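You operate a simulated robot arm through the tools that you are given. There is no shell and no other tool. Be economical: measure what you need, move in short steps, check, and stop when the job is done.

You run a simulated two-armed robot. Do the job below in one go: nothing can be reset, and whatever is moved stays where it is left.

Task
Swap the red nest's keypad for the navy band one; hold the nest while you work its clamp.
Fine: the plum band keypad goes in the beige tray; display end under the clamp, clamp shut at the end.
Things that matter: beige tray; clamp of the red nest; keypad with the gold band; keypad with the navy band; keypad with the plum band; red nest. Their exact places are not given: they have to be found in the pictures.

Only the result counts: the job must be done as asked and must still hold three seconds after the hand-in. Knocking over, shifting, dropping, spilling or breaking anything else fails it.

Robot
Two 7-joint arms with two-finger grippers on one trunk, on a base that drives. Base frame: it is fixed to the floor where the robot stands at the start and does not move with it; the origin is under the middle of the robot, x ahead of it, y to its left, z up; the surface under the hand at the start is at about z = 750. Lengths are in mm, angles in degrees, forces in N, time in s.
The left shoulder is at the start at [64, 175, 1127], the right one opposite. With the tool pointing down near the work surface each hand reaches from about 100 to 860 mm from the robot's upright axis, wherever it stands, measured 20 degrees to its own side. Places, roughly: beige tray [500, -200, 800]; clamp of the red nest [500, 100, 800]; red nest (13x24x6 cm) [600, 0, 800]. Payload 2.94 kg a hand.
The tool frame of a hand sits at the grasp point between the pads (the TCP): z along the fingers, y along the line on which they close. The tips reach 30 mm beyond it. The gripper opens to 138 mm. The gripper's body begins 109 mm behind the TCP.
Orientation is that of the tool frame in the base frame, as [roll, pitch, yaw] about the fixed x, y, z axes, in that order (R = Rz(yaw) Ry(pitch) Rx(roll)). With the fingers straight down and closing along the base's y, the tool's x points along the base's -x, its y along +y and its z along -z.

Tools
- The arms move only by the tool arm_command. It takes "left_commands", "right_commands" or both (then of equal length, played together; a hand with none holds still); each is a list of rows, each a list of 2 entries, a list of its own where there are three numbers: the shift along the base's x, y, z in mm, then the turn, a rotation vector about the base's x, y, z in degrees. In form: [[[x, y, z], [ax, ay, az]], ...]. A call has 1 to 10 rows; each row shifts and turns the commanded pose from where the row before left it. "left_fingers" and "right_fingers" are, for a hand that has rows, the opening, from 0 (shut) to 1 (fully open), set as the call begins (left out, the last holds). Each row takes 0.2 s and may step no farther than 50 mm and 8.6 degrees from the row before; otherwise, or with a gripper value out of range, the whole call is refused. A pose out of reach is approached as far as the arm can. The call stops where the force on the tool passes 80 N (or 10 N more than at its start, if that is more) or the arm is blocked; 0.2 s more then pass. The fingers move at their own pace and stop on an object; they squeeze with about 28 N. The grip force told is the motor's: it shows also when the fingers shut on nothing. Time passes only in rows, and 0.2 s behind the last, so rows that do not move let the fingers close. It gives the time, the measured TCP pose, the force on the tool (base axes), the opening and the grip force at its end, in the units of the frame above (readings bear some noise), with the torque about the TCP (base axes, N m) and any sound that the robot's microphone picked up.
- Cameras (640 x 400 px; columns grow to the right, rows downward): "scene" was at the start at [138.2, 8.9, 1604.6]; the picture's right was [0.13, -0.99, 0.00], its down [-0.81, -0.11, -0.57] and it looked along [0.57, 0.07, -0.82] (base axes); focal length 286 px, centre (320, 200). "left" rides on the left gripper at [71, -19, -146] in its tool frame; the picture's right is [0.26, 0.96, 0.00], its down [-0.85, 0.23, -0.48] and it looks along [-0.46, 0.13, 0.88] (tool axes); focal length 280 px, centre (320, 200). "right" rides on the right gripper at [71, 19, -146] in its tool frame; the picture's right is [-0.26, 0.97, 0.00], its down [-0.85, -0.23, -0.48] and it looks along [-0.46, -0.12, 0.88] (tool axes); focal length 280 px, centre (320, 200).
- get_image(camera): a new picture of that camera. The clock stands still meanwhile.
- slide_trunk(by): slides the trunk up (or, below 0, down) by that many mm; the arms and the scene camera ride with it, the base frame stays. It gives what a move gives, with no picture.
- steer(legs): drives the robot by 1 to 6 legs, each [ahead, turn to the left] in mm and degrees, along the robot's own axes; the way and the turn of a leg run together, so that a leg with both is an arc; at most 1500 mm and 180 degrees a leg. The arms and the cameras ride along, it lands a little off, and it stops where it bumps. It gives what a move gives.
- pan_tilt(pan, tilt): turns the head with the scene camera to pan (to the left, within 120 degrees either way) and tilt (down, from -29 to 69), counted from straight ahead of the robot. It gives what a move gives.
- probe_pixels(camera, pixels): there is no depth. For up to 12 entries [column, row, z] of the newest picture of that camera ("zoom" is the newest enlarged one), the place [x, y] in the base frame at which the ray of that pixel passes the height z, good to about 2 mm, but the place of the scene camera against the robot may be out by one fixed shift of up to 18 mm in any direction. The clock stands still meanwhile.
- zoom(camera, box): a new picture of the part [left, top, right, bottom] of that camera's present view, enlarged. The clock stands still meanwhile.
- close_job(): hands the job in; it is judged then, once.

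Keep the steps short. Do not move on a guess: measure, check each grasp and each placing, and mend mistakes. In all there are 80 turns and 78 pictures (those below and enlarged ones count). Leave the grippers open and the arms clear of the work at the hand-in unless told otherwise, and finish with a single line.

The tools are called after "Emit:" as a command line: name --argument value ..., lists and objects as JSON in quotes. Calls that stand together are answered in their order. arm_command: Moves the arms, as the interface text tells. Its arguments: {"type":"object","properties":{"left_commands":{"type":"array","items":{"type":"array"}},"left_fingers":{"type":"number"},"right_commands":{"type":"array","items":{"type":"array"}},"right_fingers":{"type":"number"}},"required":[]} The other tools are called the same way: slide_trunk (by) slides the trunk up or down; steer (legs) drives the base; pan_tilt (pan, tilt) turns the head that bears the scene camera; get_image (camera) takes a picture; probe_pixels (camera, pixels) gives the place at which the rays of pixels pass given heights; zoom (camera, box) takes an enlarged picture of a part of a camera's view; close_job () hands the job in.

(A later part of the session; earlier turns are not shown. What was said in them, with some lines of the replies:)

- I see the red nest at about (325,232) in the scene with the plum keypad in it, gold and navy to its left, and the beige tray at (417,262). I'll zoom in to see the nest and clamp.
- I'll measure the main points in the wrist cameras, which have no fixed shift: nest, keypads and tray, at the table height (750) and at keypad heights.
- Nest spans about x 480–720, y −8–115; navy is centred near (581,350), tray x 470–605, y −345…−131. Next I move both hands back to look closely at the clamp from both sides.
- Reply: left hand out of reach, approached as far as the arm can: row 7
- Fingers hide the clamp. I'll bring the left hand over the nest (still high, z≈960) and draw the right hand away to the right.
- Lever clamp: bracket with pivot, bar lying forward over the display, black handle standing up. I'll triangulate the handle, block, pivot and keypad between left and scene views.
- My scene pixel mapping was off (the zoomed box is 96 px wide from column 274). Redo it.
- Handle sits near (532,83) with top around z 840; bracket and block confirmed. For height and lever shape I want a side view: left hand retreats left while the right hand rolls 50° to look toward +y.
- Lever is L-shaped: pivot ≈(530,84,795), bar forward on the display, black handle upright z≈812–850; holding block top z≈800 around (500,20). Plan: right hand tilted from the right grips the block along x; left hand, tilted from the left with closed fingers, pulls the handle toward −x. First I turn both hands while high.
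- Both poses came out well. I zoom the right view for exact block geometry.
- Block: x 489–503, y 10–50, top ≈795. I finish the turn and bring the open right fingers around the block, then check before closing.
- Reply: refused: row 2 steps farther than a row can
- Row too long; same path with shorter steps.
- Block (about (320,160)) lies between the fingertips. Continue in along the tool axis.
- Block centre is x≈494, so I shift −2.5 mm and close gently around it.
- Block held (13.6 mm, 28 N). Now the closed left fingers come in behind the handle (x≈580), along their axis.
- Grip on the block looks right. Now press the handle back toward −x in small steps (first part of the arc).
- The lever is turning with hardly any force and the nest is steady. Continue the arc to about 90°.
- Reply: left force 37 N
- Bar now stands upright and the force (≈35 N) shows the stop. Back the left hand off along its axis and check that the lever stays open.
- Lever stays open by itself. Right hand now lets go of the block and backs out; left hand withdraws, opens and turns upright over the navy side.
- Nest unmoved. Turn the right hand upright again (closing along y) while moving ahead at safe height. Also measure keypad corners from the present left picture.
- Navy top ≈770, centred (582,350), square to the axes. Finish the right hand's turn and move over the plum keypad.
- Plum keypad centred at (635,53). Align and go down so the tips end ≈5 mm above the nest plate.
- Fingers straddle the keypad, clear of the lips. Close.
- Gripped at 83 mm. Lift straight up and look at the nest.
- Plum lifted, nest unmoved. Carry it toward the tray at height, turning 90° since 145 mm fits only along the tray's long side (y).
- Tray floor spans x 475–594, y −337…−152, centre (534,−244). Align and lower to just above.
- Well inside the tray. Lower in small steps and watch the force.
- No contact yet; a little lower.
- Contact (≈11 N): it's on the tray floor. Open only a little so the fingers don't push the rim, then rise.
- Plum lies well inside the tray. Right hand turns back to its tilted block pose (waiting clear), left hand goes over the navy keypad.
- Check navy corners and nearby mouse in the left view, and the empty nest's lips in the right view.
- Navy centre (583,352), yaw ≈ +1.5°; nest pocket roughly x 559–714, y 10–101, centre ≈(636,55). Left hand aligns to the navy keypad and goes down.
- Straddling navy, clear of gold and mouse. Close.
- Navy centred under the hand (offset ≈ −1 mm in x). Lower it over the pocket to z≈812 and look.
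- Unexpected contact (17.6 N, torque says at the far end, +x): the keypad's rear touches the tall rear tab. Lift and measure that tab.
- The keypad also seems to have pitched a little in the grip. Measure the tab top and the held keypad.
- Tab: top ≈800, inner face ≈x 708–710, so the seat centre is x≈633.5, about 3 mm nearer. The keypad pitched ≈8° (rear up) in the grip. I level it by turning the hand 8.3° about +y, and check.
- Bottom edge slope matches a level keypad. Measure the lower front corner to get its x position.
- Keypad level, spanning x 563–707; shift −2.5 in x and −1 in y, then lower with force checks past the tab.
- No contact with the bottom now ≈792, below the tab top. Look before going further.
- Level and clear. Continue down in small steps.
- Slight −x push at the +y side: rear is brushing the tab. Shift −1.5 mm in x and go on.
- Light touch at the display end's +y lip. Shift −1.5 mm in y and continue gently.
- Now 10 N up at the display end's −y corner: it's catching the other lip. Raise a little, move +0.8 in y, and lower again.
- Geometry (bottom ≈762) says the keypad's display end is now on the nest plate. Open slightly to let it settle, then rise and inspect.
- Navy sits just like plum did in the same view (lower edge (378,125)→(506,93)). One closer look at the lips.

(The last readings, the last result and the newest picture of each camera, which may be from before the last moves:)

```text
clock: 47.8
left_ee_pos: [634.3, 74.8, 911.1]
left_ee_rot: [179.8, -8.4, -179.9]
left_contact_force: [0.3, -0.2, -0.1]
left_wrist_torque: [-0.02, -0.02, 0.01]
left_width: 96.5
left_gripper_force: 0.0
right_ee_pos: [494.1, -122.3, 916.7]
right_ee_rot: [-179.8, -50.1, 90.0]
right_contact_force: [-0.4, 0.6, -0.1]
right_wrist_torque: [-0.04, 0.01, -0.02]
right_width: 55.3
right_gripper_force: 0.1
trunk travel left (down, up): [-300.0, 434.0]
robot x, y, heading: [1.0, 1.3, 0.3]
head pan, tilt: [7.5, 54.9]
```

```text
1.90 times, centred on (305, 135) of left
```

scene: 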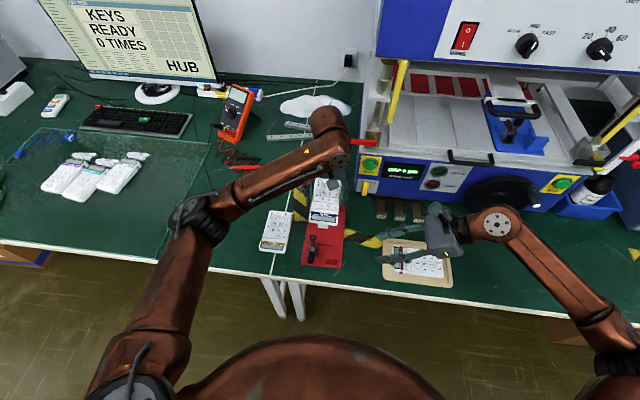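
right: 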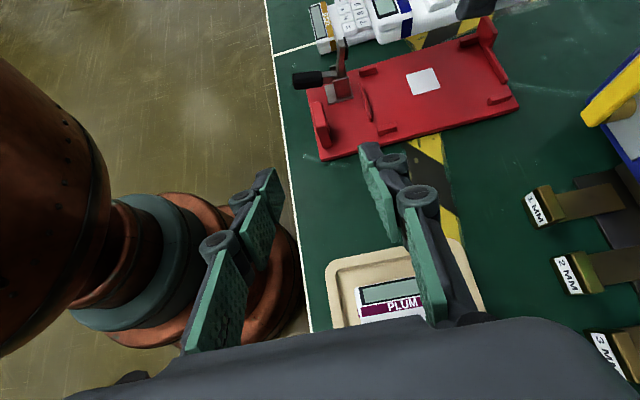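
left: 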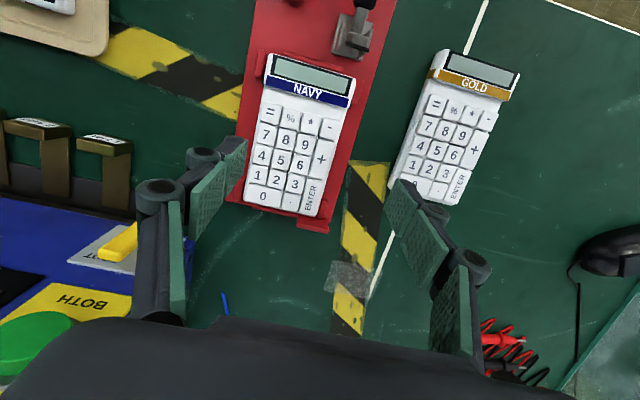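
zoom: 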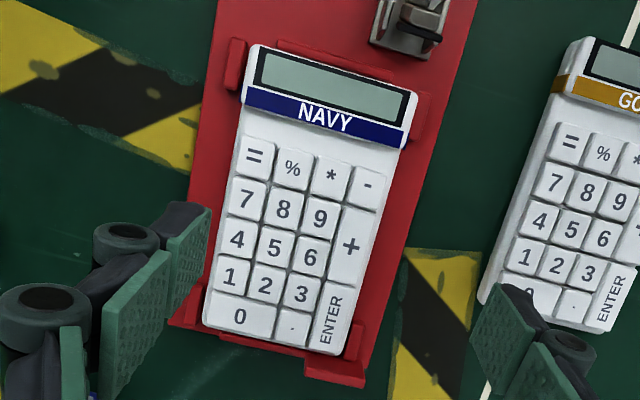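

Seated between all lips. Now right hand returns to the block (same poses as before) while the left hand untilts, closes its fingers and goes to the lever's rear side.

Emit:
arm_command --right_commands '[[[0, 20, -17], [0, 0, 0]], [[0, 34, -29], [0, 0, 0]], [[0, 34, -29], [0, 0, 0]], [[0, 30, -25], [0, 0, 0]], [[0, 20.5, -17], [0, 0, 0]], [[0, 0, 0], [0, 0, 0]], [[0, 0, 0], [0, 0, 0]]]' --right_fingers 0.4 --left_commands '[[[-10, 20, 6], [0, -8.3, 0]], [[-22, 20, 3], [-8.33, 0, 0]], [[-22, 20, 3], [-8.33, 0, 0]], [[-22, 18, 3], [-8.33, 0, 0]], [[-22, 18, 3], [-8.33, 0, 0]], [[-22, 16, 3], [-8.33, 0, 0]], [[-24, 16, 3], [-8.35, 0, 0]]]' --left_fingers 0

Emit:
get_image --camera "right"

```text
clock: 49.4
left_ee_pos: [489.5, 203.5, 938.2]
left_ee_rot: [-129.9, 0.0, -180.0]
left_contact_force: [-0.4, 1.5, 0.3]
left_wrist_torque: [0.0, -0.01, 0.02]
left_width: 0.1
left_gripper_force: 28.5
right_ee_pos: [494.7, 16.3, 798.3]
right_ee_rot: [-179.8, -50.0, 90.1]
right_contact_force: [1.0, 0.2, -0.2]
right_wrist_torque: [-0.03, -0.03, -0.01]
right_width: 55.1
right_gripper_force: 0.1
trunk travel left (down, up): [-300.0, 434.0]
robot x, y, heading: [0.6, -0.2, 0.1]
head pan, tilt: [7.5, 54.9]
```

```text
11 pictures are left
```

right: 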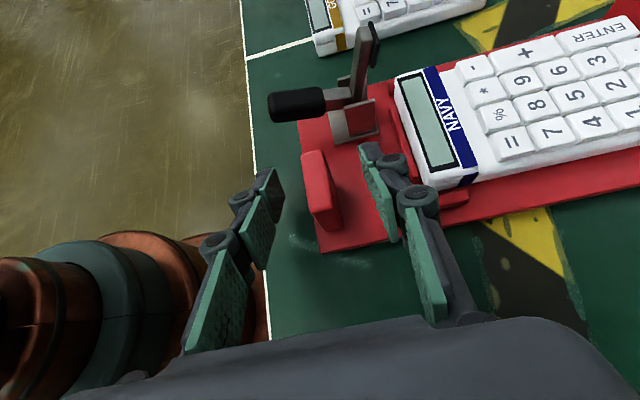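

Same position relative to the block as before. Close the right fingers on the block, and bring the left fingers in behind the upright bar.

Emit:
arm_command --right_commands '[[[0, 0, 0], [0, 0, 0]], [[0, 0, 0], [0, 0, 0]], [[0, 0, 0], [0, 0, 0]], [[0, 0, 0], [0, 0, 0]]]' --right_fingers 0

Emit:
arm_command --left_commands '[[[0, -37, -30], [0, 0, 0]], [[0, -37, -30], [0, 0, 0]], [[0, -38, -31], [0, 0, 0]], [[0, 0, 0], [0, 0, 0]]]'

Emit:
get_image --camera "right"

```text
clock: 50.4
left_ee_pos: [489.0, 202.7, 937.5]
left_ee_rot: [-130.1, -0.1, 180.0]
left_contact_force: [-0.1, -0.8, -0.4]
left_wrist_torque: [0.0, 0.02, 0.01]
left_width: 0.2
left_gripper_force: 27.8
right_ee_pos: [496.5, 18.0, 797.4]
right_ee_rot: [-179.8, -50.0, 89.9]
right_contact_force: [-0.3, 1.1, 0.5]
right_wrist_torque: [0.2, -0.11, 0.09]
right_width: 13.6
right_gripper_force: 28.1
trunk travel left (down, up): [-300.0, 434.0]
robot x, y, heading: [0.2, 3.2, -0.1]
head pan, tilt: [7.5, 54.9]
```

```text
clock: 51.4
left_ee_pos: [488.2, 90.3, 845.1]
left_ee_rot: [-130.1, -0.1, -179.9]
left_contact_force: [-0.7, -0.6, -0.5]
left_wrist_torque: [-0.01, 0.03, -0.01]
left_width: 0.0
left_gripper_force: 27.9
right_ee_pos: [495.1, 16.7, 797.0]
right_ee_rot: [-179.8, -50.0, 90.0]
right_contact_force: [0.2, 1.4, -0.6]
right_wrist_torque: [0.28, -0.12, 0.12]
right_width: 13.9
right_gripper_force: 28.3
trunk travel left (down, up): [-300.0, 434.0]
robot x, y, heading: [0.5, -1.9, 0.0]
head pan, tilt: [7.5, 54.9]
```

```text
10 pictures are left
```

right: 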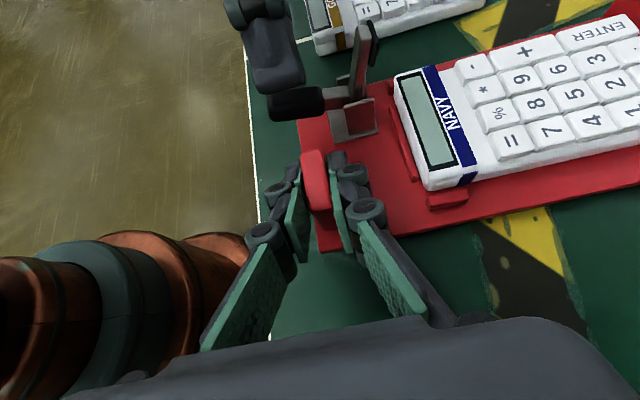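

Block held, finger sits behind the bar above the lying handle. Push the bar forward and down along its arc.

Emit:
arm_command --left_commands '[[[12, 0, -1], [0, 0, 0]], [[12, 0, -1], [0, 0, 0]], [[11, 0, 3], [0, 0, 0]], [[11.5, 0, 0.5], [0, 0, 0]], [[11, 0, -2.5], [0, 0, 0]], [[10, 0, -5.5], [0, 0, 0]]]'

Emit:
get_image --camera "right"

```text
clock: 52.8
left_ee_pos: [557.0, 89.6, 837.8]
left_ee_rot: [-130.1, -0.2, 179.9]
left_contact_force: [-0.3, -0.4, -0.5]
left_wrist_torque: [0.04, -0.02, 0.02]
left_width: 0.2
left_gripper_force: 28.0
right_ee_pos: [494.9, 16.2, 797.2]
right_ee_rot: [-179.8, -49.9, 89.9]
right_contact_force: [3.4, -0.2, 0.9]
right_wrist_torque: [-0.1, -0.02, -0.08]
right_width: 13.7
right_gripper_force: 27.3
trunk travel left (down, up): [-300.0, 434.0]
robot x, y, heading: [-2.1, -2.8, 0.0]
head pan, tilt: [7.5, 54.9]
```

```text
9 pictures are left
```

right: 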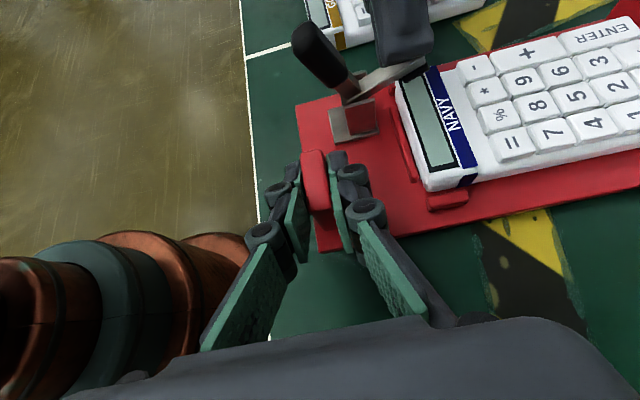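

Bar is at about 60°. Continue pressing down until it resists.

Emit:
arm_command --left_commands '[[[8.5, 0, -8], [0, 0, 0]], [[6, 0, -10], [0, 0, 0]], [[0, 0, -4], [0, 0, 0]], [[0, 0, 0], [0, 0, 0]]]'

Emit:
get_image --camera "right"

```text
clock: 53.8
left_ee_pos: [572.7, 89.1, 820.8]
left_ee_rot: [-129.9, 0.3, 180.0]
left_contact_force: [-2.0, 3.2, 23.7]
left_wrist_torque: [-0.25, 0.19, -0.07]
left_width: 0.2
left_gripper_force: 28.0
right_ee_pos: [495.0, 17.1, 797.4]
right_ee_rot: [-179.8, -49.9, 89.9]
right_contact_force: [6.8, 1.2, -5.1]
right_wrist_torque: [0.47, -0.05, -0.18]
right_width: 14.1
right_gripper_force: 28.1
trunk travel left (down, up): [-300.0, 434.0]
robot x, y, heading: [-4.9, -0.3, -0.3]
head pan, tilt: [7.5, 54.9]
```

```text
8 pictures are left
```

right: 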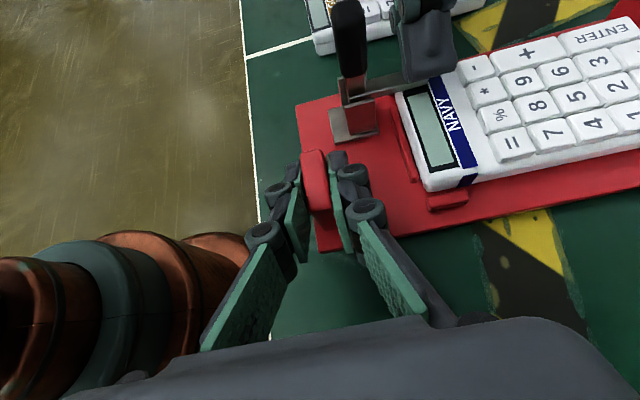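

The handle is upright as originally, with 24 N resistance. Press 2 mm more to seat it, then withdraw the left hand along its axis.

Emit:
arm_command --left_commands '[[[0, 0, -2], [0, 0, 0]], [[0, 0, 0], [0, 0, 0]]]'

Emit:
arm_command --left_commands '[[[3, 0, 10], [0, 0, 0]], [[0, 30, 30], [0, 0, 0]], [[0, 35, 30], [0, 0, 0]], [[0, 38, 30], [0, 0, 0]], [[0, 40, 20], [0, 0, 0]]]'

Emit:
zoom --camera "right" --box '[240, 0, 560, 200]'

```text
clock: 54.4
left_ee_pos: [573.6, 89.2, 818.7]
left_ee_rot: [-129.7, 0.4, -180.0]
left_contact_force: [-7.5, 1.4, 46.5]
left_wrist_torque: [-0.5, 0.51, -0.09]
left_width: 0.2
left_gripper_force: 28.2
right_ee_pos: [495.3, 16.9, 797.6]
right_ee_rot: [-180.0, -49.9, 90.0]
right_contact_force: [14.5, 7.2, -12.9]
right_wrist_torque: [-0.33, -0.13, -0.27]
right_width: 13.9
right_gripper_force: 27.9
trunk travel left (down, up): [-300.0, 434.0]
robot x, y, heading: [1.8, 3.8, 0.0]
head pan, tilt: [7.5, 54.9]
```

```text
clock: 55.6
left_ee_pos: [572.5, 233.1, 935.8]
left_ee_rot: [-130.2, -0.1, 180.0]
left_contact_force: [-0.2, 0.2, -0.2]
left_wrist_torque: [-0.05, -0.03, 0.0]
left_width: 0.2
left_gripper_force: 27.6
right_ee_pos: [495.1, 16.8, 797.3]
right_ee_rot: [-179.8, -49.9, 89.9]
right_contact_force: [-3.7, -0.2, 0.3]
right_wrist_torque: [0.13, -0.02, 0.2]
right_width: 13.8
right_gripper_force: 28.1
trunk travel left (down, up): [-300.0, 434.0]
robot x, y, heading: [3.9, 1.3, 0.1]
head pan, tilt: [7.5, 54.9]
```

```text
2.00 times, centred on (400, 100) of right
```

zoom: 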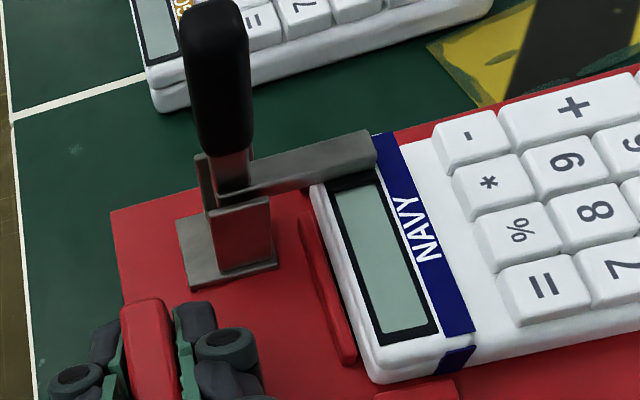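

Clamp is shut over the display end, lever stays put. Release the block, back both hands off and open them.

Emit:
arm_command --right_commands '[[[0, 0, 0], [0, 0, 0]], [[0, 0, 0], [0, 0, 0]], [[0, 0, 0], [0, 0, 0]], [[0, -34, 29], [0, 0, 0]], [[0, -34, 29], [0, 0, 0]], [[0, -34, 29], [0, 0, 0]], [[0, -34, 29], [0, 0, 0]], [[0, -20, 30], [0, 0, 0]]]' --right_fingers 0.4 --left_commands '[[[0, 25, 15], [0, 0, 0]], [[0, 25, 10], [8.33, 0, 0]], [[0, 20, 5], [8.33, 0, 0]], [[0, 20, 5], [8.33, 0, 0]], [[0, 20, 5], [8.33, 0, 0]], [[0, 20, 5], [8.33, 0, 0]], [[0, 20, 5], [8.35, 0, 0]], [[0, 0, 0], [0, 0, 0]]]'

Emit:
arm_command --left_commands '[[[0, 0, 10], [0, 0, 0]], [[0, 0, 0], [0, 0, 0]], [[0, 0, 0], [0, 0, 0]], [[0, 0, 0], [0, 0, 0]], [[0, 0, 0], [0, 0, 0]], [[0, 0, 0], [0, 0, 0]]]' --left_fingers 1 --right_commands '[[[0, -10, 10], [0, 0, 0]], [[0, -10, 10], [0, 0, 0]], [[0, 0, 0], [0, 0, 0]], [[0, 0, 0], [0, 0, 0]], [[0, 0, 0], [0, 0, 0]], [[0, 0, 0], [0, 0, 0]]]' --right_fingers 1

Emit:
get_image --camera "scene"

Emit:
get_image --camera "right"

```text
clock: 57.4
left_ee_pos: [575.0, 383.8, 986.0]
left_ee_rot: [179.8, -0.1, -179.9]
left_contact_force: [-0.6, -0.5, 0.2]
left_wrist_torque: [0.02, 0.0, 0.01]
left_width: 0.0
left_gripper_force: 27.8
right_ee_pos: [494.4, -138.8, 945.1]
right_ee_rot: [-179.9, -50.0, 90.0]
right_contact_force: [1.0, 0.8, -0.1]
right_wrist_torque: [-0.01, 0.0, -0.03]
right_width: 55.3
right_gripper_force: 0.1
trunk travel left (down, up): [-300.0, 434.0]
robot x, y, heading: [-0.5, -1.8, -0.1]
head pan, tilt: [7.5, 54.9]
```

```text
clock: 58.8
left_ee_pos: [575.6, 382.4, 994.3]
left_ee_rot: [179.9, -0.1, -179.9]
left_contact_force: [-0.8, 0.0, 0.6]
left_wrist_torque: [0.03, -0.03, 0.01]
left_width: 127.0
left_gripper_force: 0.0
right_ee_pos: [494.0, -158.9, 965.7]
right_ee_rot: [-179.8, -50.0, 89.9]
right_contact_force: [-0.4, -0.4, 0.3]
right_wrist_torque: [0.01, -0.01, 0.0]
right_width: 138.0
right_gripper_force: 0.1
trunk travel left (down, up): [-300.0, 434.0]
robot x, y, heading: [-3.5, 1.0, -0.1]
head pan, tilt: [7.5, 54.9]
```

```text
6 pictures are left
```

scene: 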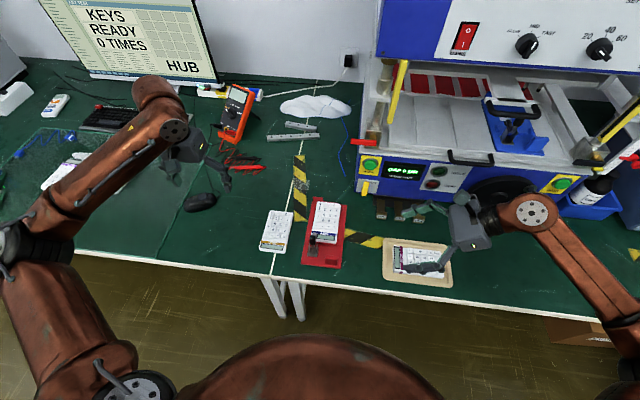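

```text
5 pictures are left
```

right: 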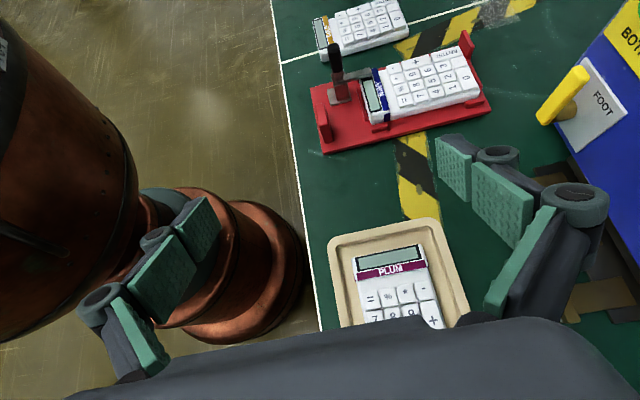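

Everything is in place: navy in the nest under the shut clamp, plum in the tray, gold untouched. I raise the right hand a bit more to be well clear of the tray.

Emit:
arm_command --right_commands '[[[0, -20, 30], [0, 0, 0]], [[0, -20, 30], [0, 0, 0]], [[0, 0, 0], [0, 0, 0]]]' --left_commands '[[[0, 0, 20], [0, 0, 0]], [[0, 0, 20], [0, 0, 0]], [[0, 0, 0], [0, 0, 0]]]'

Emit:
zoom --camera "scene" --box '[260, 180, 460, 300]'

```text
clock: 59.6
left_ee_pos: [575.2, 382.9, 1035.5]
left_ee_rot: [179.8, -0.1, -179.9]
left_contact_force: [-0.3, -0.1, -0.7]
left_wrist_torque: [0.0, 0.04, 0.0]
left_width: 138.0
left_gripper_force: 0.2
right_ee_pos: [494.4, -198.1, 1022.6]
right_ee_rot: [-179.7, -50.1, 89.9]
right_contact_force: [0.1, 0.2, 0.0]
right_wrist_torque: [-0.01, 0.03, 0.0]
right_width: 138.1
right_gripper_force: 0.1
trunk travel left (down, up): [-300.0, 434.0]
robot x, y, heading: [0.6, -0.5, -0.2]
head pan, tilt: [7.5, 54.9]
```

```text
3.20 times, centred on (360, 240) of scene
```

zoom: 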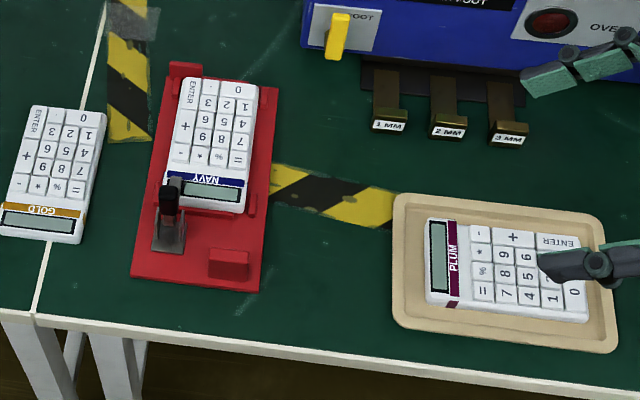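

The picture confirms the finished state, with both hands open and clear, so I hand the job in.

Emit:
close_job

```text
The job is handed in.
```

The navy keypad is in the red nest with its display end under the shut clamp, and the plum keypad is in the beige tray; I held the nest both times I worked the clamp.
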